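You operate a simulated robot arm through the tools that you are given. There is no shell and no other tool. Be economical: measure what you need, move in short steps, check, and stop when the job is done.

You are at the controls of a simulated two-armed robot. One attempt, no reset.

JOB
Dry the top of the HEAVY drum, then free its tight bung with the wrench.
Fine: wipe with the rag before the bung comes out; bung in the bung dish; rag and wrench back. What is to be rubbed or washed off counts as gone when no trace of it is left.

It is judged by the outcome, as a careful person would: the job done as asked, and still so three seconds after it is handed in. It fails if anything else is knocked over, pushed out of place, dropped, spilled or broken.

ROBOT AND FRAMES
Two 7-joint arms with two-finger parallel grippers on one trunk, on a base that drives. Base frame: it is fixed to the floor where the robot stands at the start and does not move with it; the origin is under the middle of the robot, x ahead of it, y to its left, z up. Units: m, degrees, N and s.
The left shoulder is at the start at [0.05, 0.187, 1.16], the right one opposite. With the tool pointing down near the work surface each hand reaches from about 0.1 to 0.66 m from the robot's upright axis, wherever it stands, measured 20 degrees to its own side. Places, roughly: bung dish inside [0.4, 0.8, 0.9]; bung of the heavy drum [0.7, -0.3, 0.9]; bung of the heavy drum (8x8x5 cm) [0.7, -0.3, 0.9]. Payload 3.43 kg a hand.
Tool frame (each hand has its own): the origin (TCP) lies between the finger pads and is the grasp point; the fingertips stand 0.03 m ahead of it; z points along the fingers, y is the line along which they close. The gripper opens to 0.094 m. The fingers are 0.028 m wide and 0.01 m thick; the gripper's body (0.05 by 0.096 m) begins 0.055 m behind the TCP.
Orientation is that of the tool frame in the base frame, as [roll, pitch, yaw] about the fixed x, y, z axes, in that order (R = Rz(yaw) Ry(pitch) Rx(roll)). With the fingers straight down and closing along the base's y, the tool's x points along the base's -x, its y along +y and its z along -z.

CONTROLS
- The arms move only by the tool play_rows. It takes "left_motion", "right_motion" or both (then of equal length, played together; a hand with none holds still); each is a list of rows, each a list of 6 numbers: the shift along the tool's x, y, z in mm, then the turn, a rotation vector about the tool's x, y, z in degrees. In form: [[dx, dy, dz, ax, ay, az], ...]. A call has 1 to 12 rows; each row shifts and turns the commanded pose from where the row before left it, along the tool's axes as they then stand. "left_fingers" and "right_fingers" are, for a hand that has rows, the opening, from 0 (shut) to 1 (fully open), set as the call begins (left out, the last holds). Each row takes 0.2 s and may step no farther than 0.05 m and 8.6 degrees from the row before; otherwise, or with a gripper value out of range, the whole call is refused. Where a pose cannot be reached the arm comes as near as it can. A force on the tool above 40 N (or 10 N above the force at the start of the call, whichever is more), or a blocked arm, ends the call early, and 0.2 s more pass. Each finger travels about 0.153 m/s and halts on what it meets, pressing with about 21 N; the grip force reading is that of the motor and also rises with nothing between the fingers. The clock runs only during rows and for 0.2 s after the last one: add rows that do not move to give the fingers time. The reply holds the time, the measured pose of the TCP, the force on the tool along the base axes, the opening and the grip force, in the units named above and with some noise, with the torque about the TCP (base axes, N m) and any sound that the robot's microphone picked up.
- Cameras (640 x 400 px; columns grow to the right, rows downward): "scene" is now at [0.146, 0.002, 1.3208]; the picture's right is [0.02, -1.00, 0.00], its down [-0.59, -0.01, -0.81] and it looks along [0.81, 0.02, -0.59] (base axes); focal length 214 px, centre (320, 200). "left" rides on the left gripper at [0.076, -0.014, -0.103] in its tool frame; the picture's right is [0.18, 0.98, 0.00], its down [-0.75, 0.14, -0.64] and it looks along [-0.63, 0.12, 0.77] (tool axes); focal length 243 px, centre (320, 200). "right" rides on the right gripper at [0.076, 0.014, -0.102] in its tool frame; the picture's right is [-0.18, 0.98, 0.00], its down [-0.75, -0.14, -0.64] and it looks along [-0.63, -0.12, 0.77] (tool axes); focal length 243 px, centre (320, 200). There is no depth. A picture from a camera that has moved, and an enlarged one, comes with that camera's place and axes in the base frame and with its lens.
- get_image(camera): a new picture of that camera. The clock stands still meanwhile.
- lift_body(by): slides the trunk up (or, below 0, down) by that many m; the arms and the scene camera ride with it, the base frame stays. It gives what a move gives, with no picture.
- roll_base(legs): drives the robot by 1 to 6 legs, each [ahead, left, turn to the left] in m, m and degrees, along the robot's own axes; the way and the turn of a leg run together, so that a leg with both is an arc; at most 1.5 m and 180 degrees a leg. The arms and the cameras ride along, it lands a little off, and it stops where it bumps. It gives what a move gives.
- head_to(pan, tilt): turns the head with the scene camera to pan (to the left, within 80 degrees either way) and tilt (down, from -29 to 69), counted from straight ahead of the robot. It gives what a move gives.
- close_up(camera, box): a new picture of the part [left, top, right, bottom] of that camera's present view, enlarged. The clock stands still meanwhile.
- finish_job(): hands the job in; it is judged then, once.

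Go step by step. Nothing tells you exact positions but the pictures and the camera data: compare them with the known pose of the tool, close in by small moves and look again before you grip or let go. The budget is 120 turns and 92 pictures, counting those below and the enlarged ones. Unless the task says otherwise, let go and move clear before handing in.

The tools are called after ">>>" as a command line: name --argument value ..., lists and objects as JSON in quotes. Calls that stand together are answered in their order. play_rows: Moves the arms, as the interface text tells. Its arguments: {"type":"object","properties":{"left_motion":{"type":"array","items":{"type":"array","items":{"type":"number"}}},"left_fingers":{"type":"number"},"right_motion":{"type":"array","items":{"type":"array","items":{"type":"number"}}},"right_fingers":{"type":"number"}},"required":[]} The other tools are called the same way: lift_body (by) slides the trunk up or down; roll_base (legs) drives the base; head_to (pan, tilt) turns the head that bears the scene camera; get_image (camera) takes a picture; close_up (camera, box) takes an enlarged picture of a part of a camera's view; finish_job () hands the job in.

At the start:

```text
t: 0.0
left_ee_pos: [0.291, 0.2792, 1.1468]
left_ee_rot: [180.0, 0.0, 180.0]
left_ft_force: [-0.3, 0.0, 0.2]
left_wrist_torque: [0.0, -0.01, 0.0]
left_finger_gap: 0.094
left_grasp_force: 0.0
right_ee_pos: [0.3343, -0.0635, 1.1847]
right_ee_rot: [179.9, 0.0, -180.0]
right_ft_force: [-0.1, 0.5, 0.1]
right_wrist_torque: [0.01, 0.01, 0.01]
right_finger_gap: 0.0943
right_grasp_force: 0.2
trunk travel left (down, up): [-0.375, 0.057]
robot x, y, heading: [-0.0013, 0.0022, 0.1]
head pan, tilt: [1.3, 35.9]
```

scene: 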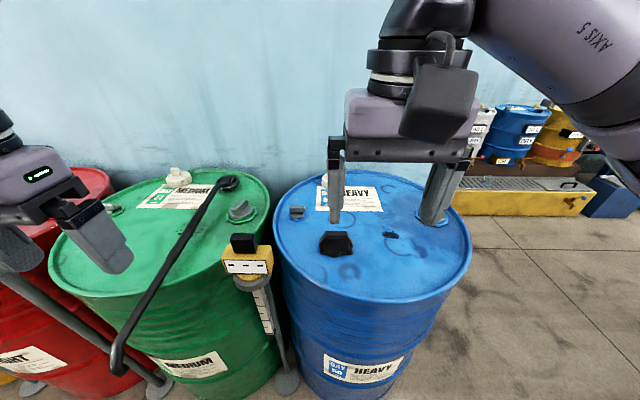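
right: 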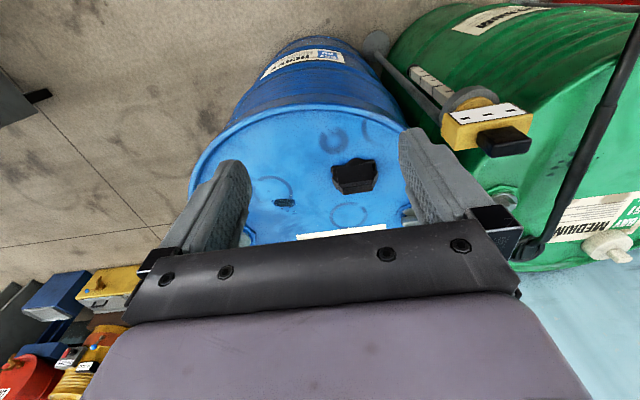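
left: 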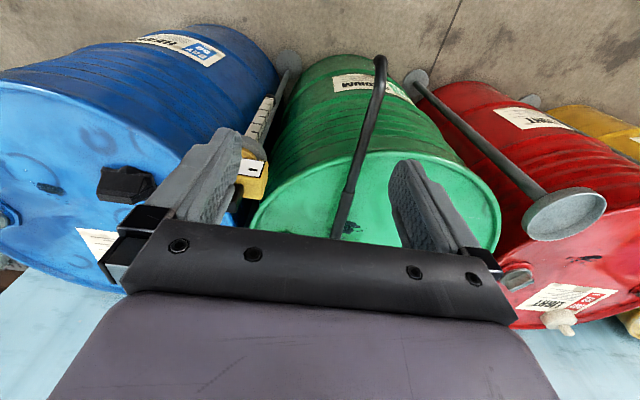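

I see the blue HEAVY drum ahead-right, green MEDIUM with a long black bar across it, and a stand with a yellow item between. I'll look closer and look left and right.

>>> close_up --camera "scene" --box '[220, 150, 480, 312]'

>>> head_to --pan 50 --tilt 40

>>> get_image --camera "scene"

```text
2.46 times, centred on (350, 231) of scene
camera zoom: at [0.146, 0.002, 1.3208], right [0.02, -1.0, 0.0], down [-0.59, -0.01, -0.81], along [0.81, 0.02, -0.59], focal length 528 px, centre (246, 124)
```

zoom: 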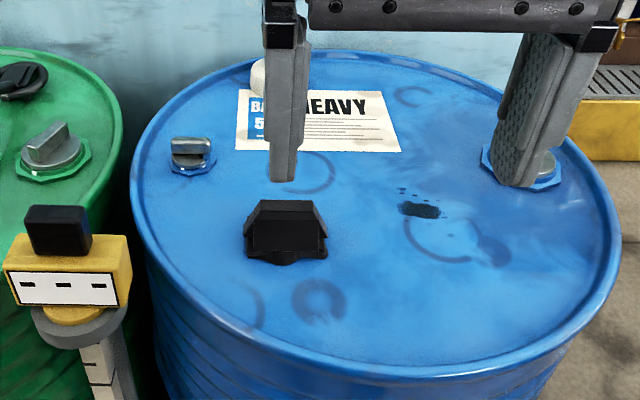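

```text
t: 1.2
left_ee_pos: [0.2917, 0.2786, 1.1464]
left_ee_rot: [-180.0, -0.1, 180.0]
left_ft_force: [0.6, -0.2, -0.6]
left_wrist_torque: [0.03, -0.02, -0.01]
left_finger_gap: 0.0941
left_grasp_force: 0.0
right_ee_pos: [0.3357, -0.0641, 1.1839]
right_ee_rot: [179.9, 0.0, -180.0]
right_ft_force: [0.6, 0.4, -0.5]
right_wrist_torque: [0.01, 0.0, 0.01]
right_finger_gap: 0.0941
right_grasp_force: 0.1
trunk travel left (down, up): [-0.375, 0.057]
robot x, y, heading: [-0.0016, 0.0023, 0.1]
head pan, tilt: [50.0, 40.0]
```

```text
87 pictures are left
camera scene: at [0.1131, 0.0651, 1.3146], right [0.77, -0.64, 0.0], down [-0.41, -0.49, -0.77], along [0.49, 0.59, -0.64], focal length 214 px, centre (320, 200)
```

scene: 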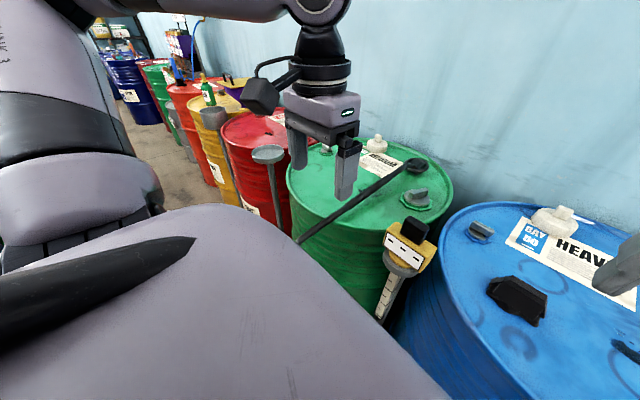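

I need to identify rag, wrench and dish; enlarging.

>>> close_up --camera "scene" --box '[360, 140, 640, 315]'

>>> close_up --camera "scene" --box '[80, 0, 360, 175]'

>>> head_to --pan 25 --tilt 55

>>> get_image --camera "scene"

>>> head_to --pan -50 --tilt 40

>>> get_image --camera "scene"

```text
2.29 times, centred on (500, 228) of scene
camera zoom: at [0.1131, 0.0651, 1.3146], right [0.77, -0.64, 0.0], down [-0.41, -0.49, -0.77], along [0.49, 0.59, -0.64], focal length 490 px, centre (-91, 137)
```

zoom: 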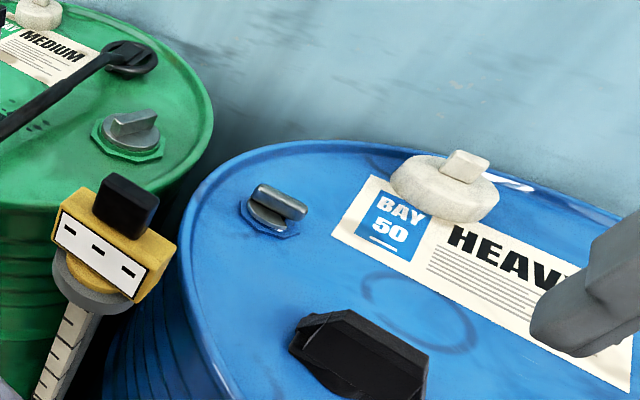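

```text
2.29 times, centred on (220, 88) of scene
camera zoom: at [0.1131, 0.0651, 1.3146], right [0.77, -0.64, 0.0], down [-0.41, -0.49, -0.77], along [0.49, 0.59, -0.64], focal length 490 px, centre (549, 457)
```

zoom: 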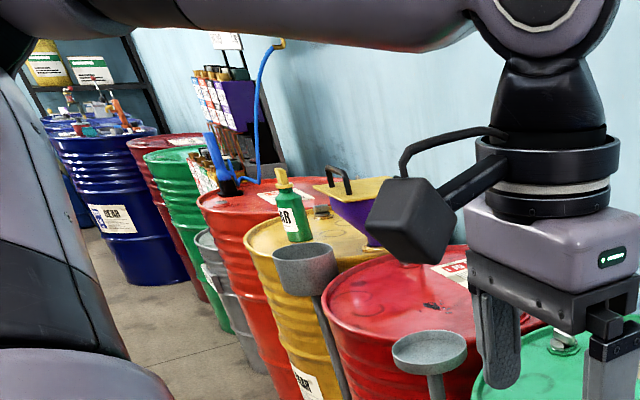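

```text
t: 2.1
left_ee_pos: [0.2917, 0.2794, 1.1477]
left_ee_rot: [180.0, 0.1, -180.0]
left_ft_force: [0.6, -0.1, 0.3]
left_wrist_torque: [0.01, -0.02, -0.01]
left_finger_gap: 0.0942
left_grasp_force: 0.0
right_ee_pos: [0.3352, -0.0637, 1.1857]
right_ee_rot: [179.8, 0.0, 180.0]
right_ft_force: [0.4, 0.1, 0.2]
right_wrist_torque: [-0.01, -0.01, 0.03]
right_finger_gap: 0.094
right_grasp_force: 0.1
trunk travel left (down, up): [-0.375, 0.057]
robot x, y, heading: [0.0024, -0.0017, -0.1]
head pan, tilt: [25.0, 55.0]
```

```text
84 pictures are left
camera scene: at [0.1237, 0.0305, 1.2939], right [0.42, -0.91, 0.0], down [-0.74, -0.35, -0.57], along [0.52, 0.24, -0.82], focal length 214 px, centre (320, 200)
```

scene: 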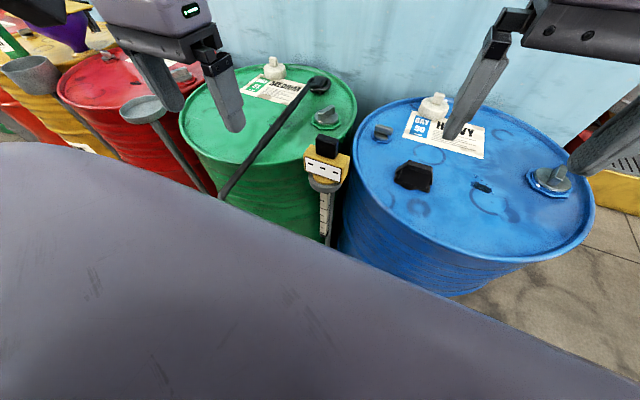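

```text
t: 3.5
left_ee_pos: [0.2919, 0.2789, 1.1471]
left_ee_rot: [-179.9, -0.1, -180.0]
left_ft_force: [-0.2, 0.6, -0.1]
left_wrist_torque: [0.01, 0.0, 0.02]
left_finger_gap: 0.094
left_grasp_force: 0.0
right_ee_pos: [0.3352, -0.063, 1.1845]
right_ee_rot: [179.8, 0.0, -179.9]
right_ft_force: [0.4, 0.8, 0.0]
right_wrist_torque: [-0.02, 0.0, 0.02]
right_finger_gap: 0.0936
right_grasp_force: 0.1
trunk travel left (down, up): [-0.375, 0.057]
robot x, y, heading: [0.0019, -0.0016, 0.1]
head pan, tilt: [-50.0, 40.0]
```

```text
83 pictures are left
camera scene: at [0.1131, -0.0651, 1.3145], right [-0.77, -0.64, 0.0], down [-0.41, 0.49, -0.77], along [0.49, -0.59, -0.64], focal length 214 px, centre (320, 200)
```

scene: 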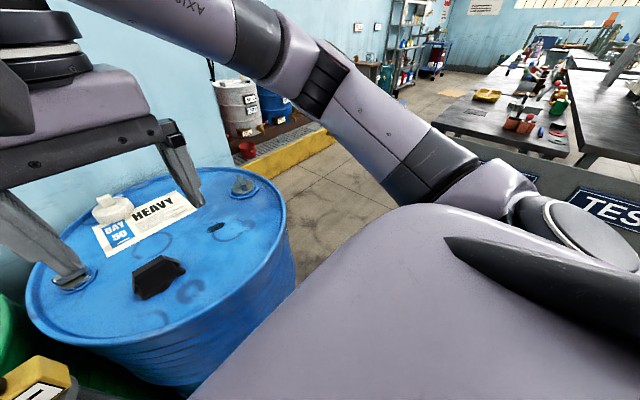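

Grey shallow dish at about (0.45,0.81) is likely the bung dish; the black bar lying over the MEDIUM drum is likely the wrench. I need to tell which thing is the rag; I'll enlarge.

>>> close_up --camera "scene" --box '[20, 160, 300, 335]'

>>> close_up --camera "right" --box '[180, 60, 580, 300]'

>>> close_up --camera "left" --box '[0, 60, 320, 260]'

```text
2.29 times, centred on (160, 248) of scene
camera zoom: at [0.1131, -0.0651, 1.3145], right [-0.77, -0.64, 0.0], down [-0.41, 0.49, -0.77], along [0.49, -0.59, -0.64], focal length 490 px, centre (686, 91)
```

zoom: 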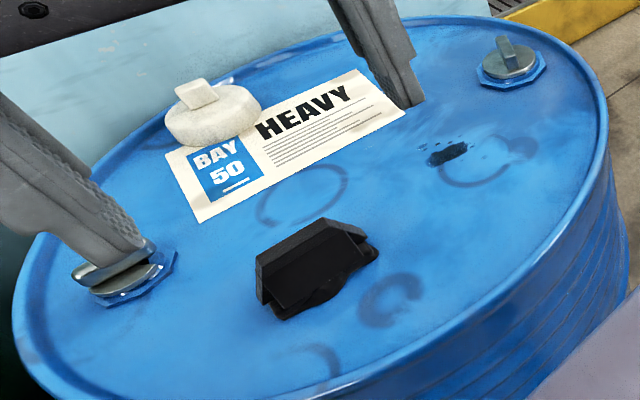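

```text
1.60 times, centred on (380, 180) of right
camera zoom: at [0.2592, -0.0476, 1.2867], right [0.18, 0.98, 0.0], down [0.75, -0.14, 0.64], along [0.63, -0.12, -0.77], focal length 388 px, centre (224, 232)
```

zoom: 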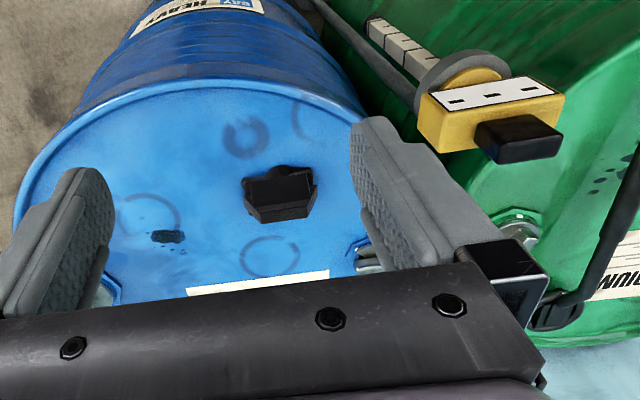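

```text
2.00 times, centred on (160, 160) of left
camera zoom: at [0.2154, 0.2641, 1.2491], right [-0.18, 0.98, 0.0], down [0.75, 0.14, 0.64], along [0.63, 0.12, -0.77], focal length 485 px, centre (640, 280)
```

zoom: 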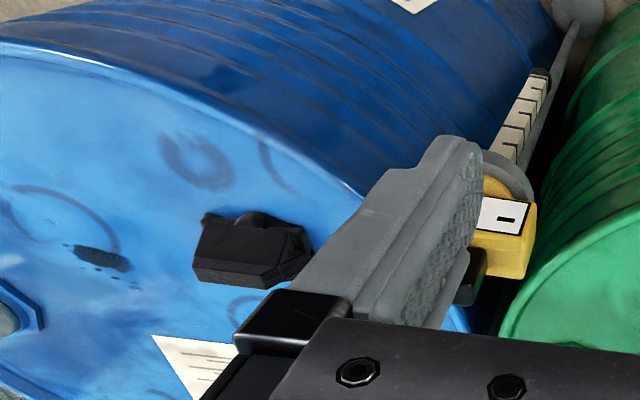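

The white terry-like puck on the label looks like the rag. I'll check the black block and the bar at higher zoom.

>>> close_up --camera "scene" --box '[120, 240, 200, 290]'

>>> close_up --camera "scene" --box '[200, 165, 280, 245]'

>>> head_to --pan 30 --tilt 45

>>> close_up --camera "scene" --box '[160, 60, 400, 210]'

```text
8.00 times, centred on (160, 265) of scene
camera zoom: at [0.1131, -0.0651, 1.3145], right [-0.77, -0.64, 0.0], down [-0.41, 0.49, -0.77], along [0.49, -0.59, -0.64], focal length 1716 px, centre (1600, -320)
```

zoom: 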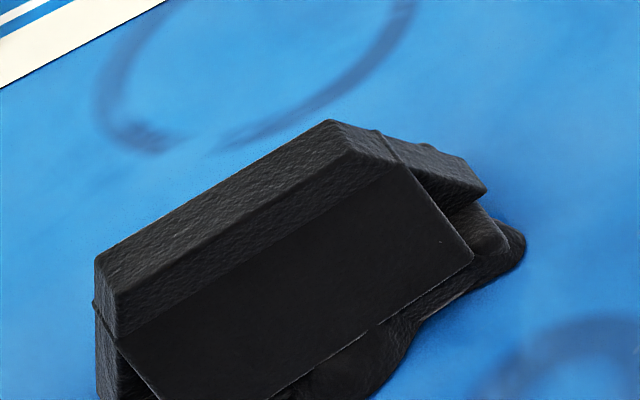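

```text
5.00 times, centred on (240, 205) of scene
camera zoom: at [0.1131, -0.0651, 1.3145], right [-0.77, -0.64, 0.0], down [-0.41, 0.49, -0.77], along [0.49, -0.59, -0.64], focal length 1072 px, centre (720, 175)
```

zoom: 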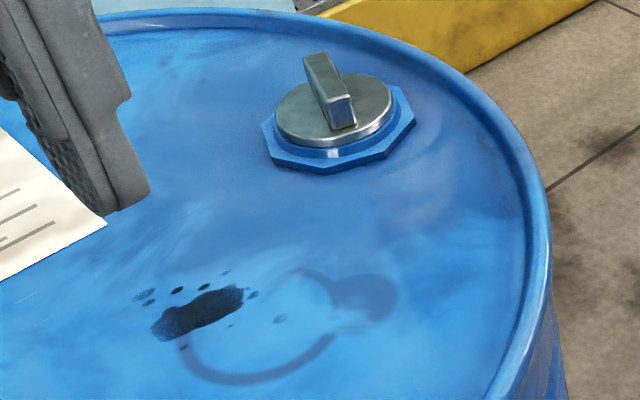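

```text
t: 5.1
left_ee_pos: [0.2912, 0.2792, 1.1469]
left_ee_rot: [-180.0, 0.0, 180.0]
left_ft_force: [-0.1, -1.2, -0.3]
left_wrist_torque: [0.0, 0.0, -0.01]
left_finger_gap: 0.0939
left_grasp_force: 0.0
right_ee_pos: [0.3354, -0.0633, 1.1841]
right_ee_rot: [179.8, 0.0, -180.0]
right_ft_force: [0.1, 0.8, -0.1]
right_wrist_torque: [0.01, -0.04, 0.03]
right_finger_gap: 0.0942
right_grasp_force: 0.1
trunk travel left (down, up): [-0.375, 0.057]
robot x, y, heading: [0.0022, -0.0005, 0.0]
head pan, tilt: [30.0, 45.0]
```

```text
2.67 times, centred on (280, 135) of scene
camera zoom: at [0.1289, 0.0406, 1.3073], right [0.5, -0.87, 0.0], down [-0.61, -0.35, -0.71], along [0.61, 0.35, -0.71], focal length 572 px, centre (427, 373)
```

zoom: 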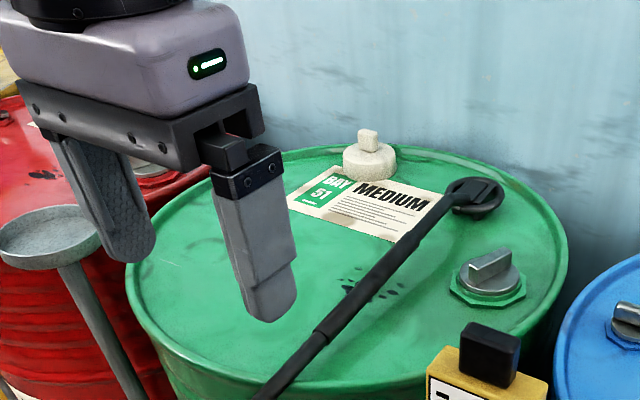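

Plan: rag is the white puck on HEAVY's label at about (0.92,-0.02), stain about (0.64,-0.21), bung about (0.72,-0.36); wrench lies on MEDIUM. The rag is far from the front, so I'll go to the drum's open right side; first sliding right and looking.

>>> roll_base --legs '[[0, -0.85, 0]]'

>>> head_to --pan 30 --tilt 35

>>> get_image --camera "scene"

```text
t: 9.6
left_ee_pos: [0.2929, -0.5756, 1.1465]
left_ee_rot: [-180.0, 0.1, 180.0]
left_ft_force: [0.5, -0.9, 0.6]
left_wrist_torque: [0.03, -0.03, -0.01]
left_finger_gap: 0.094
left_grasp_force: 0.0
right_ee_pos: [0.3354, -0.9173, 1.184]
right_ee_rot: [179.9, -0.1, -179.9]
right_ft_force: [0.1, 0.0, 0.5]
right_wrist_torque: [0.03, -0.02, -0.01]
right_finger_gap: 0.0939
right_grasp_force: 0.1
trunk travel left (down, up): [-0.375, 0.057]
robot x, y, heading: [-0.0015, -0.8536, -0.1]
head pan, tilt: [30.0, 45.0]
```

```text
t: 10.3
left_ee_pos: [0.2926, -0.5757, 1.1477]
left_ee_rot: [-179.9, 0.0, -180.0]
left_ft_force: [-0.1, -0.1, -0.4]
left_wrist_torque: [-0.02, -0.01, 0.03]
left_finger_gap: 0.0939
left_grasp_force: 0.1
right_ee_pos: [0.3348, -0.9173, 1.1843]
right_ee_rot: [179.9, -0.1, 180.0]
right_ft_force: [-0.8, 0.2, -0.4]
right_wrist_torque: [-0.01, -0.01, 0.01]
right_finger_gap: 0.0939
right_grasp_force: 0.0
trunk travel left (down, up): [-0.375, 0.057]
robot x, y, heading: [0.0034, -0.8571, 0.1]
head pan, tilt: [30.0, 35.0]
```

```text
76 pictures are left
camera scene: at [0.1345, -0.8093, 1.3221], right [0.5, -0.87, 0.0], down [-0.5, -0.29, -0.82], along [0.71, 0.41, -0.57], focal length 214 px, centre (320, 200)
```

scene: 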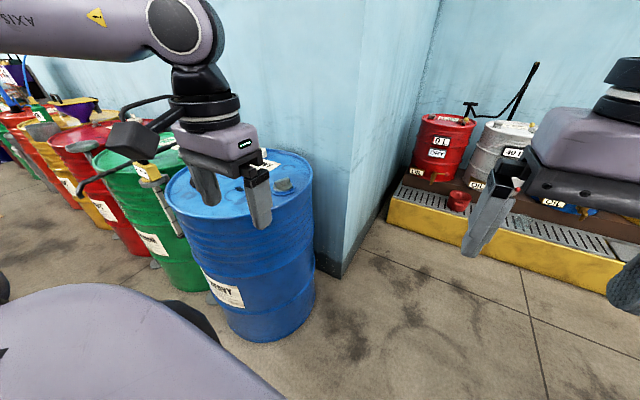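

Triangulating gives the bung at about (0.67,-0.34,0.90), stain (0.59,-0.19,0.88), rag (0.86,-0.03,0.9); the wall corner is at (1.02,-0.49). I'll drive to the drum's right side and face it.

>>> roll_base --legs '[[0.68, 0, 0], [0, 0, 90]]'

>>> head_to --pan 0 --tilt 45

>>> get_image --camera "scene"

```text
t: 17.8
left_ee_pos: [0.4026, -0.5613, 1.1478]
left_ee_rot: [-180.0, 0.2, -90.9]
left_ft_force: [-0.3, 0.2, -0.7]
left_wrist_torque: [0.01, -0.03, -0.02]
left_finger_gap: 0.094
left_grasp_force: 0.1
right_ee_pos: [0.745, -0.5216, 1.1869]
right_ee_rot: [179.8, 0.1, -91.4]
right_ft_force: [-0.2, 0.5, 1.0]
right_wrist_torque: [0.01, -0.01, -0.02]
right_finger_gap: 0.0939
right_grasp_force: 0.0
trunk travel left (down, up): [-0.375, 0.057]
robot x, y, heading: [0.6751, -0.8598, 89.0]
head pan, tilt: [30.0, 35.0]
stopped in leg 2: the robot was blocked; the commanded pose is now the measured one
```

```text
t: 18.8
left_ee_pos: [0.4019, -0.5626, 1.1474]
left_ee_rot: [-180.0, 0.2, -90.9]
left_ft_force: [0.4, 0.2, -0.1]
left_wrist_torque: [-0.01, -0.04, 0.01]
left_finger_gap: 0.0941
left_grasp_force: 0.0
right_ee_pos: [0.7452, -0.5238, 1.1852]
right_ee_rot: [179.8, 0.1, -91.3]
right_ft_force: [-0.1, 0.3, -0.4]
right_wrist_torque: [0.0, 0.0, 0.01]
right_finger_gap: 0.0939
right_grasp_force: 0.1
trunk travel left (down, up): [-0.375, 0.057]
robot x, y, heading: [0.6724, -0.8533, 89.1]
head pan, tilt: [0.0, 45.0]
```

```text
75 pictures are left
camera scene: at [0.6782, -0.7191, 1.3077], right [1.0, -0.02, 0.0], down [-0.01, -0.7, -0.71], along [0.01, 0.71, -0.7], focal length 214 px, centre (320, 200)
```

scene: 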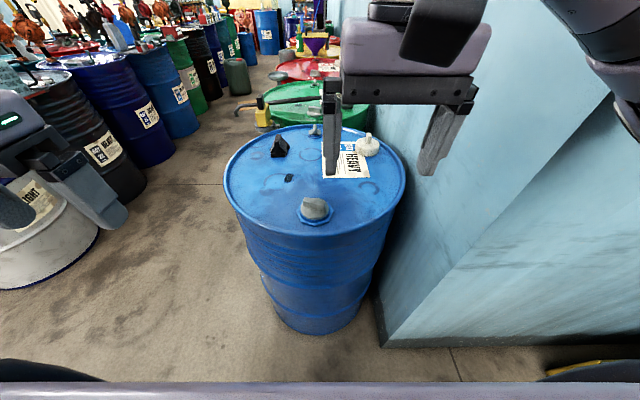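

I was blocked a degree short, maybe by the right elbow near the wall corner. Looking right.

>>> head_to --pan -60 --tilt 35

>>> get_image --camera "scene"

```text
t: 20.1
left_ee_pos: [0.4014, -0.5618, 1.1472]
left_ee_rot: [-180.0, 0.2, -90.9]
left_ft_force: [0.1, 0.0, -0.1]
left_wrist_torque: [-0.02, 0.02, 0.0]
left_finger_gap: 0.0939
left_grasp_force: 0.0
right_ee_pos: [0.745, -0.5227, 1.1864]
right_ee_rot: [179.8, 0.1, -91.3]
right_ft_force: [-0.4, 0.4, -0.1]
right_wrist_torque: [-0.01, 0.01, 0.0]
right_finger_gap: 0.0941
right_grasp_force: 0.1
trunk travel left (down, up): [-0.375, 0.057]
robot x, y, heading: [0.6736, -0.8569, 88.9]
head pan, tilt: [-60.0, 35.0]
```

```text
74 pictures are left
camera scene: at [0.754, -0.7576, 1.3224], right [0.49, -0.87, 0.0], down [-0.5, -0.28, -0.82], along [0.72, 0.4, -0.57], focal length 214 px, centre (320, 200)
```

scene: 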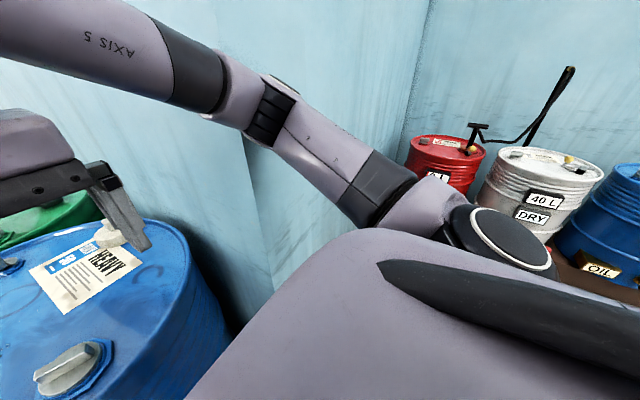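

The right elbow touches near the wall corner. I'll instead turn right to about heading 25° and use the left arm sideways over the drum.

>>> roll_base --legs '[[0, 0, -64]]'

>>> play_rows --left_motion '[[30, 40, 0, 0, 0, 0], [30, 40, 0, 0, 0, 0], [30, 40, 0, 0, 0, 0]]'

>>> head_to --pan 50 --tilt 40

>>> get_image --camera "scene"

```text
t: 23.2
left_ee_pos: [0.8211, -0.4793, 1.1469]
left_ee_rot: [180.0, 0.1, -154.6]
left_ft_force: [-0.5, 0.4, -0.7]
left_wrist_torque: [0.0, 0.02, -0.03]
left_finger_gap: 0.0941
left_grasp_force: 0.0
right_ee_pos: [1.0073, -0.7706, 1.1844]
right_ee_rot: [179.9, 0.0, -155.1]
right_ft_force: [-0.8, -0.9, -0.5]
right_wrist_torque: [-0.02, 0.0, -0.02]
right_finger_gap: 0.0941
right_grasp_force: 0.2
trunk travel left (down, up): [-0.375, 0.057]
robot x, y, heading: [0.6772, -0.8553, 25.9]
head pan, tilt: [-60.0, 35.0]
```

```text
t: 24.0
left_ee_pos: [0.6863, -0.4109, 1.139]
left_ee_rot: [179.7, -3.7, -154.9]
left_ft_force: [-0.3, -0.7, 1.6]
left_wrist_torque: [0.0, -0.2, 0.0]
left_finger_gap: 0.094
left_grasp_force: 0.1
right_ee_pos: [1.0061, -0.7714, 1.1847]
right_ee_rot: [179.9, -0.1, -154.9]
right_ft_force: [-0.1, -0.9, -0.6]
right_wrist_torque: [0.03, 0.03, -0.06]
right_finger_gap: 0.094
right_grasp_force: 0.1
trunk travel left (down, up): [-0.375, 0.057]
robot x, y, heading: [0.6745, -0.8543, 25.3]
head pan, tilt: [-60.0, 35.0]
```

```text
t: 25.9
left_ee_pos: [0.6876, -0.4103, 1.1381]
left_ee_rot: [179.6, -3.6, -154.7]
left_ft_force: [-0.4, 0.2, 0.4]
left_wrist_torque: [0.0, 0.0, -0.02]
left_finger_gap: 0.0942
left_grasp_force: 0.0
right_ee_pos: [1.0062, -0.7701, 1.1841]
right_ee_rot: [179.8, -0.1, -155.1]
right_ft_force: [0.0, 0.7, -0.2]
right_wrist_torque: [0.0, -0.01, 0.0]
right_finger_gap: 0.0939
right_grasp_force: 0.0
trunk travel left (down, up): [-0.375, 0.057]
robot x, y, heading: [0.6779, -0.8579, 25.4]
head pan, tilt: [50.0, 40.0]
```

```text
73 pictures are left
camera scene: at [0.7499, -0.7484, 1.3146], right [0.97, -0.25, 0.0], down [-0.16, -0.62, -0.77], along [0.19, 0.74, -0.64], focal length 214 px, centre (320, 200)
```

scene: 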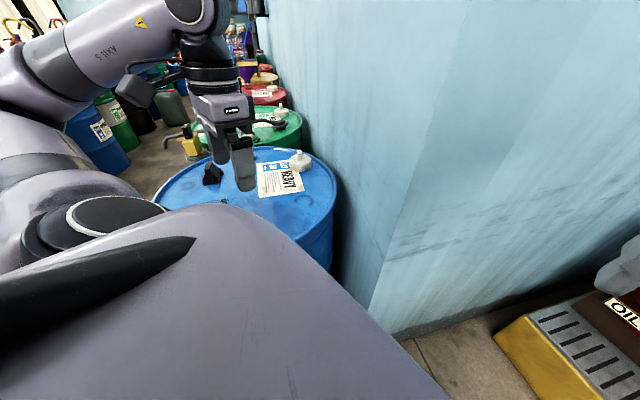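

Rag confirmed near (0.86,-0.02). I'll nudge the base closer, then bring the left hand over the rag.

>>> roll_base --legs '[[0.09, 0.085, 0]]'

>>> play_rows --left_motion '[[0, 45, 0, 0, 0, 0], [-15, 45, 0, 0, 0, 0], [-25, 40, 0, 0, 0, 0], [-25, 40, 0, 0, 0, 0], [-25, 40, 0, 0, 0, 0]]'

>>> get_image --camera "left"

>>> get_image --camera "scene"

```text
t: 27.2
left_ee_pos: [0.7344, -0.2941, 1.1462]
left_ee_rot: [-179.9, -0.1, -154.7]
left_ft_force: [-0.1, 0.1, -0.3]
left_wrist_torque: [-0.02, 0.01, -0.04]
left_finger_gap: 0.094
left_grasp_force: 0.0
right_ee_pos: [1.0527, -0.6535, 1.1843]
right_ee_rot: [179.9, -0.2, -155.0]
right_ft_force: [0.2, 0.1, -0.1]
right_wrist_torque: [-0.01, 0.04, -0.02]
right_finger_gap: 0.0942
right_grasp_force: 0.1
trunk travel left (down, up): [-0.375, 0.057]
robot x, y, heading: [0.7178, -0.7381, 25.2]
head pan, tilt: [50.0, 40.0]
```

```text
t: 28.4
left_ee_pos: [0.7636, -0.1297, 1.1357]
left_ee_rot: [-179.9, 0.1, -154.5]
left_ft_force: [-0.5, 0.0, -0.5]
left_wrist_torque: [0.0, 0.0, 0.01]
left_finger_gap: 0.0942
left_grasp_force: 0.1
left hand out of reach, approached as far as the arm can: row 3, 4, 5
right_ee_pos: [1.053, -0.6535, 1.1844]
right_ee_rot: [179.8, -0.1, -155.0]
right_ft_force: [0.3, -0.3, -0.6]
right_wrist_torque: [0.0, -0.02, 0.02]
right_finger_gap: 0.0939
right_grasp_force: 0.2
trunk travel left (down, up): [-0.375, 0.057]
robot x, y, heading: [0.7233, -0.7368, 25.5]
head pan, tilt: [50.0, 40.0]
```

```text
72 pictures are left
camera left: at [0.7007, -0.1756, 1.2379], right [-0.59, 0.81, 0.0], down [0.62, 0.45, 0.64], along [0.52, 0.38, -0.77], focal length 243 px, centre (320, 200)
```

left: 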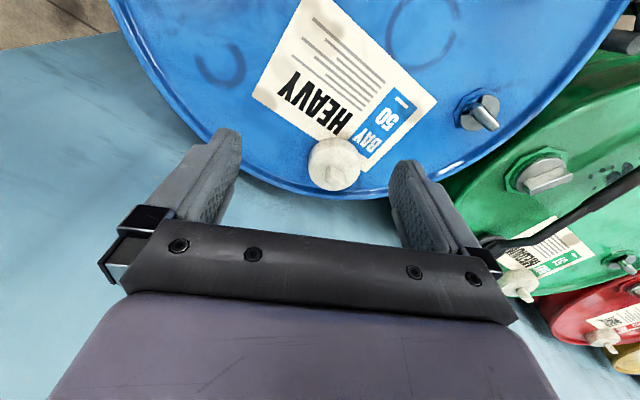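

```text
71 pictures are left
camera scene: at [0.7953, -0.6322, 1.3145], right [0.97, -0.25, 0.0], down [-0.16, -0.62, -0.77], along [0.19, 0.74, -0.64], focal length 214 px, centre (320, 200)
```

scene: 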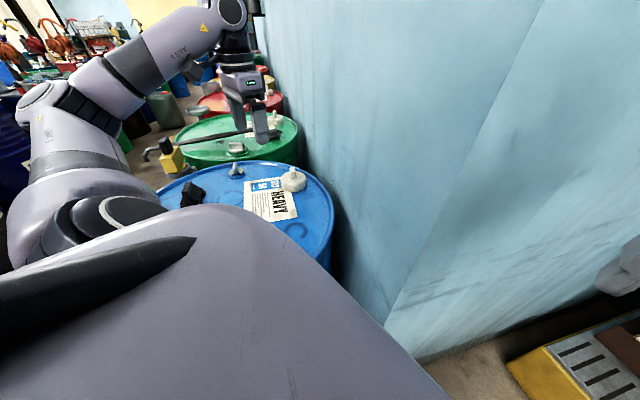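

The puck with a square knob lies at (0.86,-0.02). Vertical reach is limited, so I'll tilt the tool. First, a closer look at the knob.

>>> close_up --camera "left" --box '[280, 110, 400, 210]'

>>> close_up --camera "scene" --box '[230, 140, 350, 240]'

```text
4.00 times, centred on (340, 160) of left
camera zoom: at [0.7007, -0.1756, 1.2379], right [-0.59, 0.81, 0.0], down [0.62, 0.45, 0.64], along [0.52, 0.38, -0.77], focal length 970 px, centre (240, 360)
```

zoom: 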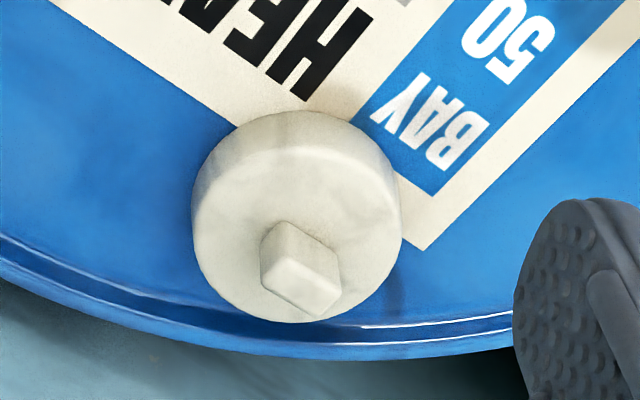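

```text
4.00 times, centred on (290, 190) of scene
camera zoom: at [0.7953, -0.6322, 1.3145], right [0.97, -0.25, 0.0], down [-0.16, -0.62, -0.77], along [0.19, 0.74, -0.64], focal length 858 px, centre (440, 240)
```

zoom: 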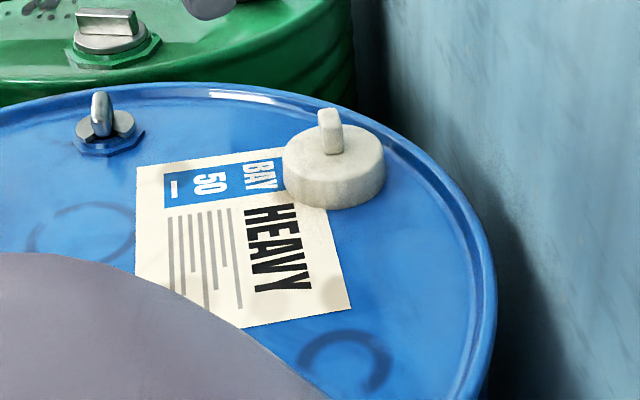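

Knob top at about (0.857,-0.033,0.945), about 22 mm wide along x. I'll yaw the left tool to -90°, tilt 15° outward, then check the pose.

>>> play_rows --left_motion '[[0, 0, 0, 0, 0, -8], [0, 0, 0, 0, 0, -8], [0, 0, 0, 0, 0, -8], [0, 0, 0, 0, 0, -8], [0, 0, 0, 0, 0, -8], [0, 0, 0, 0, 0, -8], [0, 0, 0, 0, 0, -8], [0, 0, 0, 0, 0, -8], [0, 0, 0, 0, -7.5, 0], [0, 0, 0, 0, -7.5, 0]]'

```text
t: 30.6
left_ee_pos: [0.7634, -0.1323, 1.135]
left_ee_rot: [-180.0, 15.0, -90.6]
left_ft_force: [-0.2, -0.7, 1.1]
left_wrist_torque: [-0.02, 0.01, -0.01]
left_finger_gap: 0.0939
left_grasp_force: 0.0
right_ee_pos: [1.0524, -0.6545, 1.1844]
right_ee_rot: [179.8, 0.0, -155.0]
right_ft_force: [0.1, 0.5, -0.7]
right_wrist_torque: [-0.01, 0.03, 0.0]
right_finger_gap: 0.0938
right_grasp_force: 0.1
trunk travel left (down, up): [-0.375, 0.057]
robot x, y, heading: [0.721, -0.7394, 25.3]
head pan, tilt: [50.0, 40.0]
```

>>> play_rows --left_motion '[[-16.5, -23.5, 34, 0, 0, 0], [-16.5, -23.5, 34, 0, 0, 0], [-16.5, -23.5, 34, 0, 0, 0], [-16.5, -23.5, 34, 0, 0, 0]]'

>>> get_image --camera "left"

>>> close_up --camera "scene" --box '[210, 100, 370, 220]'

```text
t: 31.6
left_ee_pos: [0.8615, -0.0327, 1.0218]
left_ee_rot: [-179.8, 15.1, -90.7]
left_ft_force: [0.1, -0.4, 0.1]
left_wrist_torque: [0.03, 0.01, 0.01]
left_finger_gap: 0.0939
left_grasp_force: 0.1
right_ee_pos: [1.0522, -0.654, 1.184]
right_ee_rot: [179.8, -0.1, -155.0]
right_ft_force: [-0.9, 0.3, 0.6]
right_wrist_torque: [-0.04, 0.05, 0.02]
right_finger_gap: 0.0938
right_grasp_force: 0.1
trunk travel left (down, up): [-0.375, 0.057]
robot x, y, heading: [0.7213, -0.7365, 25.3]
head pan, tilt: [50.0, 40.0]
```

```text
68 pictures are left
camera left: at [0.8729, -0.1328, 1.1014], right [-0.98, -0.17, -0.05], down [-0.14, 0.56, 0.82], along [-0.11, 0.81, -0.58], focal length 243 px, centre (320, 200)
```

left: 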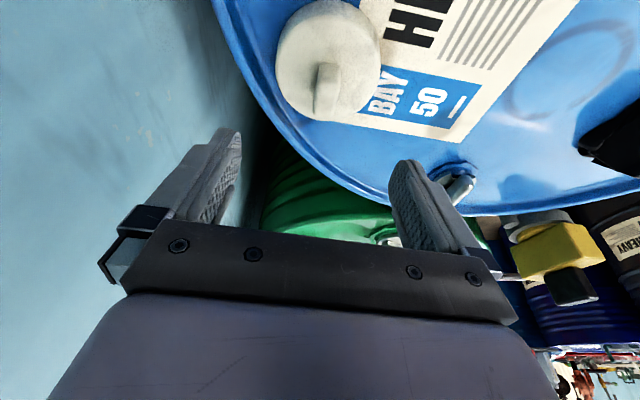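

```text
3.33 times, centred on (290, 160) of scene
camera zoom: at [0.7956, -0.6323, 1.3144], right [0.97, -0.25, 0.0], down [-0.16, -0.62, -0.77], along [0.19, 0.74, -0.64], focal length 715 px, centre (420, 333)
```

zoom: 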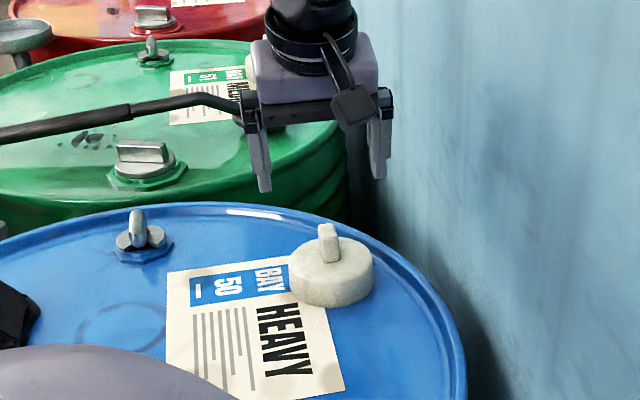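

>>> close_up --camera "left" --box '[270, 40, 390, 140]'

```text
4.00 times, centred on (330, 90) of left
camera zoom: at [0.8729, -0.1328, 1.1014], right [-0.98, -0.17, -0.05], down [-0.14, 0.56, 0.82], along [-0.11, 0.81, -0.58], focal length 970 px, centre (280, 640)
```

zoom: 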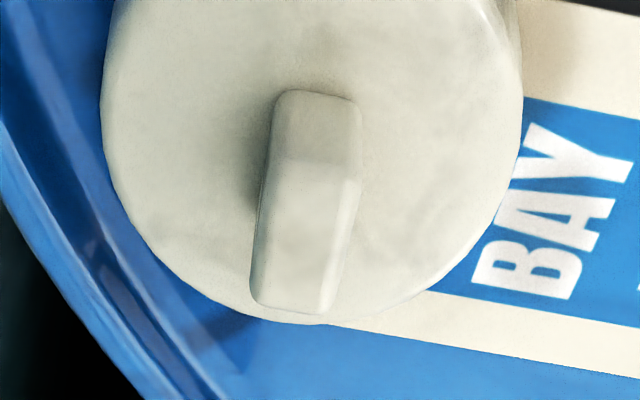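

Good agreement: knob top (0.860,-0.036,0.945), puck top about 0.92. Descending to z=0.955.

>>> play_rows --left_motion '[[9, 1, 33, 0, 0, 0], [8, 0, 32, 0, 0, 0], [0, 0, 0, 0, 0, 0]]' --left_fingers 0.6

>>> get_image --camera "left"

>>> close_up --camera "scene" --box '[250, 130, 330, 190]'

```text
t: 32.4
left_ee_pos: [0.8581, -0.0327, 0.9543]
left_ee_rot: [-180.0, 15.0, -90.6]
left_ft_force: [0.2, 0.0, 0.4]
left_wrist_torque: [0.02, 0.0, -0.03]
left_finger_gap: 0.0567
left_grasp_force: 0.1
right_ee_pos: [1.0524, -0.6536, 1.1838]
right_ee_rot: [179.8, 0.1, -154.9]
right_ft_force: [0.8, -0.3, -0.7]
right_wrist_torque: [0.0, -0.01, 0.01]
right_finger_gap: 0.094
right_grasp_force: 0.2
trunk travel left (down, up): [-0.375, 0.057]
robot x, y, heading: [0.7191, -0.739, 25.2]
head pan, tilt: [50.0, 40.0]
```

```text
65 pictures are left
camera left: at [0.8695, -0.1332, 1.0336], right [-0.98, -0.17, -0.05], down [-0.13, 0.56, 0.82], along [-0.11, 0.81, -0.58], focal length 243 px, centre (320, 200)
```

left: 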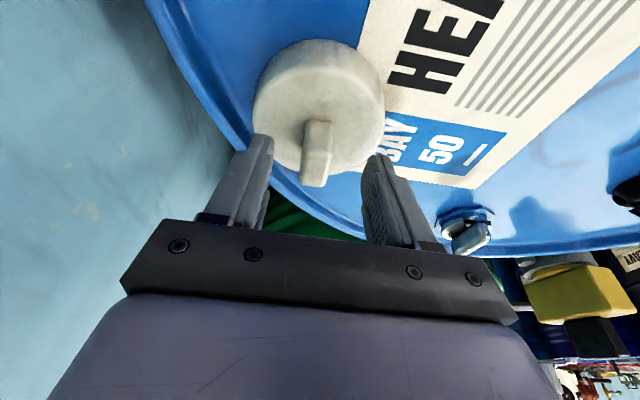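

```text
6.67 times, centred on (290, 160) of scene
camera zoom: at [0.7949, -0.6327, 1.3146], right [0.97, -0.25, 0.0], down [-0.16, -0.62, -0.77], along [0.19, 0.74, -0.64], focal length 1430 px, centre (520, 467)
```

zoom: 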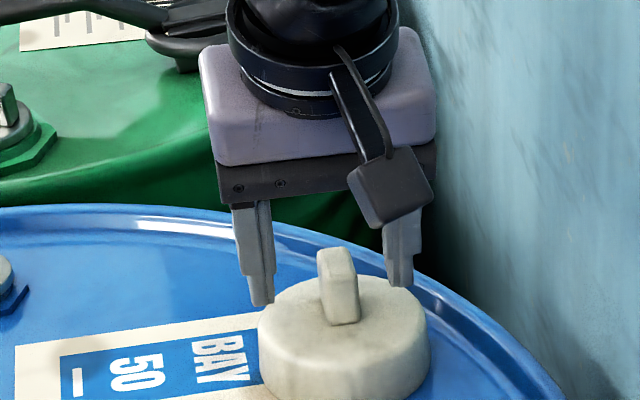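

Fingers straddle the knob; shift 8 mm toward me and close.

>>> play_rows --left_motion '[[7.5, 0, -1, 0, 0, 0], [0, 0, 0, 0, 0, 0], [0, 0, 0, 0, 0, 0]]'

>>> play_rows --left_motion '[[0, 0, 0, 0, 0, 0], [0, 0, 0, 0, 0, 0], [0, 0, 0, 0, 0, 0]]' --left_fingers 0

>>> get_image --camera "left"

```text
t: 33.2
left_ee_pos: [0.856, -0.0398, 0.9542]
left_ee_rot: [179.9, 14.9, -90.7]
left_ft_force: [0.2, -0.5, -1.0]
left_wrist_torque: [0.03, 0.01, 0.01]
left_finger_gap: 0.0565
left_grasp_force: 0.0
right_ee_pos: [1.0519, -0.6544, 1.1843]
right_ee_rot: [179.8, 0.0, -155.1]
right_ft_force: [0.1, -0.1, -0.2]
right_wrist_torque: [0.02, -0.01, 0.0]
right_finger_gap: 0.0937
right_grasp_force: 0.1
trunk travel left (down, up): [-0.375, 0.057]
robot x, y, heading: [0.7173, -0.7422, 25.3]
head pan, tilt: [50.0, 40.0]
```

```text
t: 34.0
left_ee_pos: [0.8569, -0.0417, 0.954]
left_ee_rot: [-180.0, 15.0, -90.7]
left_ft_force: [1.2, 0.2, 0.0]
left_wrist_torque: [-0.04, 0.0, 0.02]
left_finger_gap: 0.0159
left_grasp_force: 21.7
right_ee_pos: [1.0524, -0.6543, 1.1847]
right_ee_rot: [179.7, -0.1, -155.0]
right_ft_force: [0.6, 0.1, -0.1]
right_wrist_torque: [-0.02, -0.02, 0.02]
right_finger_gap: 0.094
right_grasp_force: 0.1
trunk travel left (down, up): [-0.375, 0.057]
robot x, y, heading: [0.7223, -0.735, 25.5]
head pan, tilt: [50.0, 40.0]
```

```text
63 pictures are left
camera left: at [0.8697, -0.1408, 1.033], right [-0.98, -0.17, -0.05], down [-0.13, 0.56, 0.81], along [-0.11, 0.81, -0.58], focal length 243 px, centre (320, 200)
```

left: 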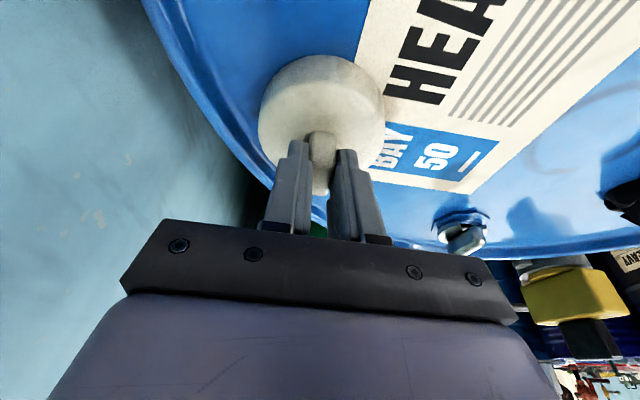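

Rag gripped (home TCP about (0.857,-0.041,0.954)). Lift and carry above the stain, then look.

>>> play_rows --left_motion '[[-6.5, 0, -24, 0, 0, 0], [-6.5, 0, -24, 0, 0, 0], [21.4, 38.6, -5.7, 0, 0, 0], [21.4, 38.6, -5.7, 0, 0, 0], [21.4, 38.6, -5.7, 0, 0, 0], [21.4, 38.6, -5.7, 0, 0, 0], [21.4, 38.6, -5.7, 0, 0, 0], [21.4, 38.6, -5.7, 0, 0, 0], [0, 0, 0, 0, 0, 0]]'

>>> head_to --pan 70 --tilt 50

>>> get_image --camera "scene"

>>> get_image --camera "left"

```text
t: 36.0
left_ee_pos: [0.6243, -0.1691, 1.0025]
left_ee_rot: [-180.0, 14.9, -90.7]
left_ft_force: [-0.4, -0.3, -0.3]
left_wrist_torque: [-0.01, 0.02, 0.01]
left_finger_gap: 0.016
left_grasp_force: 20.7
right_ee_pos: [1.0524, -0.654, 1.1853]
right_ee_rot: [179.8, -0.1, -154.9]
right_ft_force: [0.0, -0.9, 1.2]
right_wrist_torque: [-0.02, 0.0, 0.01]
right_finger_gap: 0.0942
right_grasp_force: 0.2
trunk travel left (down, up): [-0.375, 0.057]
robot x, y, heading: [0.7186, -0.7423, 25.0]
head pan, tilt: [50.0, 40.0]
```

```text
t: 36.8
left_ee_pos: [0.6232, -0.1692, 1.0024]
left_ee_rot: [180.0, 15.0, -90.7]
left_ft_force: [-0.7, 0.8, 0.0]
left_wrist_torque: [0.02, 0.03, 0.04]
left_finger_gap: 0.0158
left_grasp_force: 21.1
right_ee_pos: [1.052, -0.6537, 1.1852]
right_ee_rot: [179.8, -0.1, -155.0]
right_ft_force: [-1.0, 0.0, 0.3]
right_wrist_torque: [-0.03, -0.01, 0.0]
right_finger_gap: 0.0936
right_grasp_force: 0.1
trunk travel left (down, up): [-0.375, 0.057]
robot x, y, heading: [0.7239, -0.7397, 25.0]
head pan, tilt: [70.0, 50.0]
```

```text
62 pictures are left
camera scene: at [0.7663, -0.6381, 1.3004], right [1.0, 0.09, 0.0], down [0.07, -0.76, -0.64], along [-0.06, 0.64, -0.77], focal length 214 px, centre (320, 200)
```

scene: 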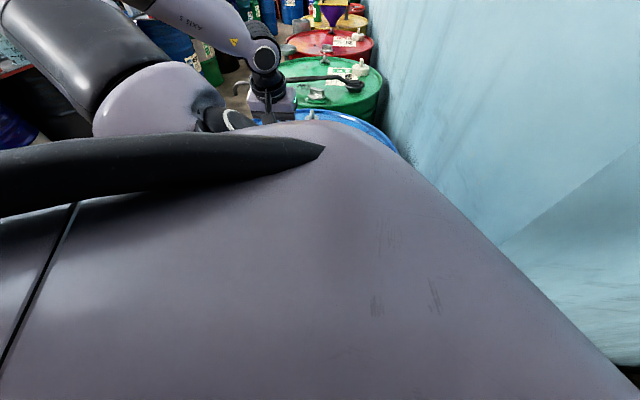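

```text
61 pictures are left
camera left: at [0.6373, -0.2702, 1.0818], right [-0.98, -0.17, -0.05], down [-0.13, 0.56, 0.81], along [-0.11, 0.81, -0.58], focal length 243 px, centre (320, 200)
```

left: 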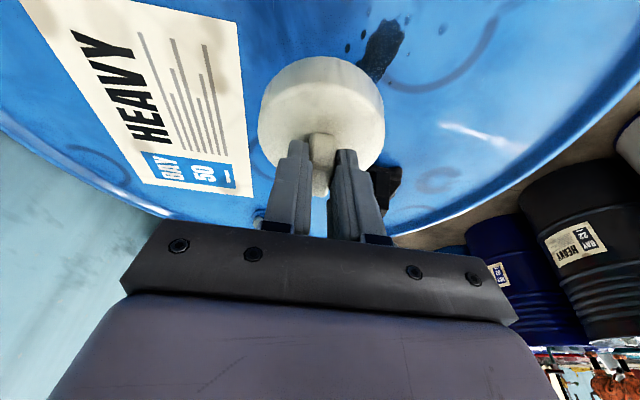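

Stain spans x 0.545–0.625, y -0.22…-0.17. Lower the rag onto it with a light press.

>>> play_rows --left_motion '[[21, 18.5, 18.7, 0, 0, 0], [21, 18.5, 18.7, 0, 0, 0], [1.2, 0, 4, 0, 0, 0], [0, 0, 0, 0, 0, 0]]'

```text
t: 37.8
left_ee_pos: [0.5864, -0.1997, 0.953]
left_ee_rot: [-179.9, 15.2, -90.7]
left_ft_force: [-3.2, 1.2, 16.7]
left_wrist_torque: [-0.2, 0.09, 0.01]
left_finger_gap: 0.0159
left_grasp_force: 20.9
right_ee_pos: [1.0535, -0.6556, 1.1843]
right_ee_rot: [179.8, 0.0, -155.0]
right_ft_force: [0.3, -0.5, 0.1]
right_wrist_torque: [-0.04, 0.0, -0.05]
right_finger_gap: 0.0939
right_grasp_force: 0.1
trunk travel left (down, up): [-0.375, 0.057]
robot x, y, heading: [0.7192, -0.7432, 25.2]
head pan, tilt: [70.0, 50.0]
```

>>> play_rows --left_motion '[[0, -40, 0, 0, 0, 0], [-24, 0, 6.5, 0, 0, 0], [0, 45, 0, 0, 0, 0], [0, 45, 0, 0, 0, 0], [29, 0, -7.8, 0, 0, 0], [0, -45, 0, 0, 0, 0], [0, -45, 0, 0, 0, 0], [24, 0, -6.5, 0, 0, 0], [0, 45, 0, 0, 0, 0], [0, 45, 0, 0, 0, 0], [-19.3, 0, 5.2, 0, 0, 0], [0, -45, 0, 0, 0, 0]]'

>>> play_rows --left_motion '[[0, -40, 0, 0, 0, 0], [-24, 0, 6.5, 0, 0, 0], [0, 45, 0, 0, 0, 0], [0, 45, 0, 0, 0, 0], [24, 0, -6.5, 0, 0, 0], [0, -45, 0, 0, 0, 0], [0, -45, 0, 0, 0, 0], [12, 0, -3.2, 0, 0, 0], [0, 45, 0, 0, 0, 0], [0, 45, 0, 0, 0, 0], [-12, 0, 3.2, 0, 0, 0], [-13, -50, -48, 0, 0, 0]]'

```text
t: 39.2
left_ee_pos: [0.5686, -0.1897, 0.9465]
left_ee_rot: [179.3, 15.6, -90.5]
left_ft_force: [4.1, -6.6, 21.8]
left_wrist_torque: [-0.41, -0.62, -0.1]
left_finger_gap: 0.0164
left_grasp_force: 20.9
left hand out of reach, approached as far as the arm can: row 4, 5
right_ee_pos: [1.0543, -0.6567, 1.1849]
right_ee_rot: [179.7, -0.1, -155.0]
right_ft_force: [-0.1, 0.3, -0.3]
right_wrist_torque: [0.04, 0.03, -0.02]
right_finger_gap: 0.0939
right_grasp_force: 0.0
trunk travel left (down, up): [-0.375, 0.057]
robot x, y, heading: [0.7201, -0.7405, 25.4]
head pan, tilt: [70.0, 50.0]
stopped in row 6 (left hand): the force on the tool passed its limit (the readings are from after the stop); the commanded pose is now the measured one
```

```text
refused: row 12 steps farther than a row can; nothing moved
```

Reach limit near x=0.54 on this stance. Lift and see what remains.

>>> play_rows --left_motion '[[-6.5, -10, -24, 0, 0, 0], [-6.5, -30, -24, 0, 0, 0], [-30, -30, 0, 0, 0, 0], [-20, -20, 0, 0, 0, 0]]'

>>> get_image --camera "left"

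```text
t: 40.2
left_ee_pos: [0.656, -0.1397, 1.0005]
left_ee_rot: [179.1, 15.2, -90.5]
left_ft_force: [-0.4, -0.6, -0.3]
left_wrist_torque: [-0.04, -0.01, -0.01]
left_finger_gap: 0.0162
left_grasp_force: 21.2
left hand out of reach, approached as far as the arm can: row 1
right_ee_pos: [1.0521, -0.6535, 1.1841]
right_ee_rot: [179.8, -0.2, -154.9]
right_ft_force: [1.1, -0.4, 0.0]
right_wrist_torque: [-0.02, -0.04, 0.01]
right_finger_gap: 0.0939
right_grasp_force: 0.1
trunk travel left (down, up): [-0.375, 0.057]
robot x, y, heading: [0.7208, -0.7419, 25.5]
head pan, tilt: [70.0, 50.0]
```

```text
60 pictures are left
camera left: at [0.671, -0.2409, 1.0782], right [-0.98, -0.17, -0.03], down [-0.13, 0.56, 0.82], along [-0.12, 0.81, -0.57], focal length 243 px, centre (320, 200)
```

left: 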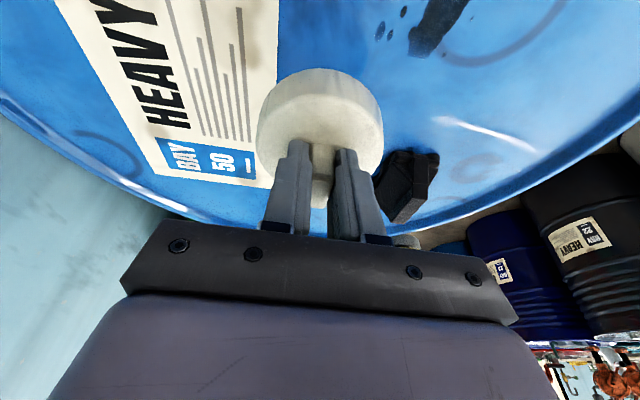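

>>> play_rows --left_motion '[[35, 0, -9, 0, 0, 0], [35, 0, -9, 0, 0, 0], [0, 0, 0, 0, 0, 0]]'

>>> close_up --camera "left" --box '[310, 0, 550, 150]'

```text
t: 41.0
left_ee_pos: [0.656, -0.2123, 0.9994]
left_ee_rot: [179.2, 15.3, -90.4]
left_ft_force: [0.6, 1.0, 0.1]
left_wrist_torque: [-0.03, 0.05, 0.02]
left_finger_gap: 0.0162
left_grasp_force: 21.3
right_ee_pos: [1.0527, -0.6533, 1.1848]
right_ee_rot: [179.7, -0.1, -155.0]
right_ft_force: [0.0, 0.8, 0.4]
right_wrist_torque: [0.01, 0.0, 0.02]
right_finger_gap: 0.094
right_grasp_force: 0.1
trunk travel left (down, up): [-0.375, 0.057]
robot x, y, heading: [0.7203, -0.7374, 25.2]
head pan, tilt: [70.0, 50.0]
```

```text
2.67 times, centred on (430, 75) of left
camera zoom: at [0.6704, -0.3129, 1.0771], right [-0.98, -0.17, -0.04], down [-0.13, 0.56, 0.82], along [-0.12, 0.81, -0.57], focal length 647 px, centre (27, 533)
```

zoom: 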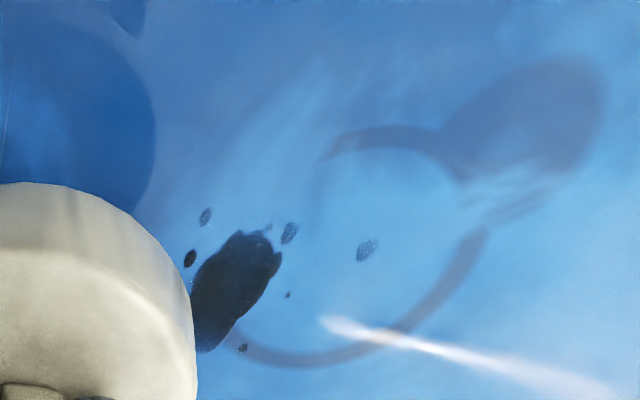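

The stain is still there, centred (0.587,-0.195), droplets out to (0.554,-0.217). I'll shift the base 10 cm in -x for better reach and scrub again with shorter strokes.

>>> roll_base --legs '[[-0.0903, 0.0429, 0]]'

```text
t: 42.1
left_ee_pos: [0.5551, -0.2117, 0.9982]
left_ee_rot: [179.3, 15.2, -90.4]
left_ft_force: [-0.1, -0.2, -0.3]
left_wrist_torque: [-0.02, -0.02, -0.03]
left_finger_gap: 0.0159
left_grasp_force: 21.1
right_ee_pos: [0.9531, -0.6532, 1.1851]
right_ee_rot: [179.9, 0.0, -155.0]
right_ft_force: [-0.8, 0.7, 0.2]
right_wrist_torque: [-0.03, 0.0, 0.01]
right_finger_gap: 0.094
right_grasp_force: 0.0
trunk travel left (down, up): [-0.375, 0.057]
robot x, y, heading: [0.621, -0.741, 25.4]
head pan, tilt: [70.0, 50.0]
```

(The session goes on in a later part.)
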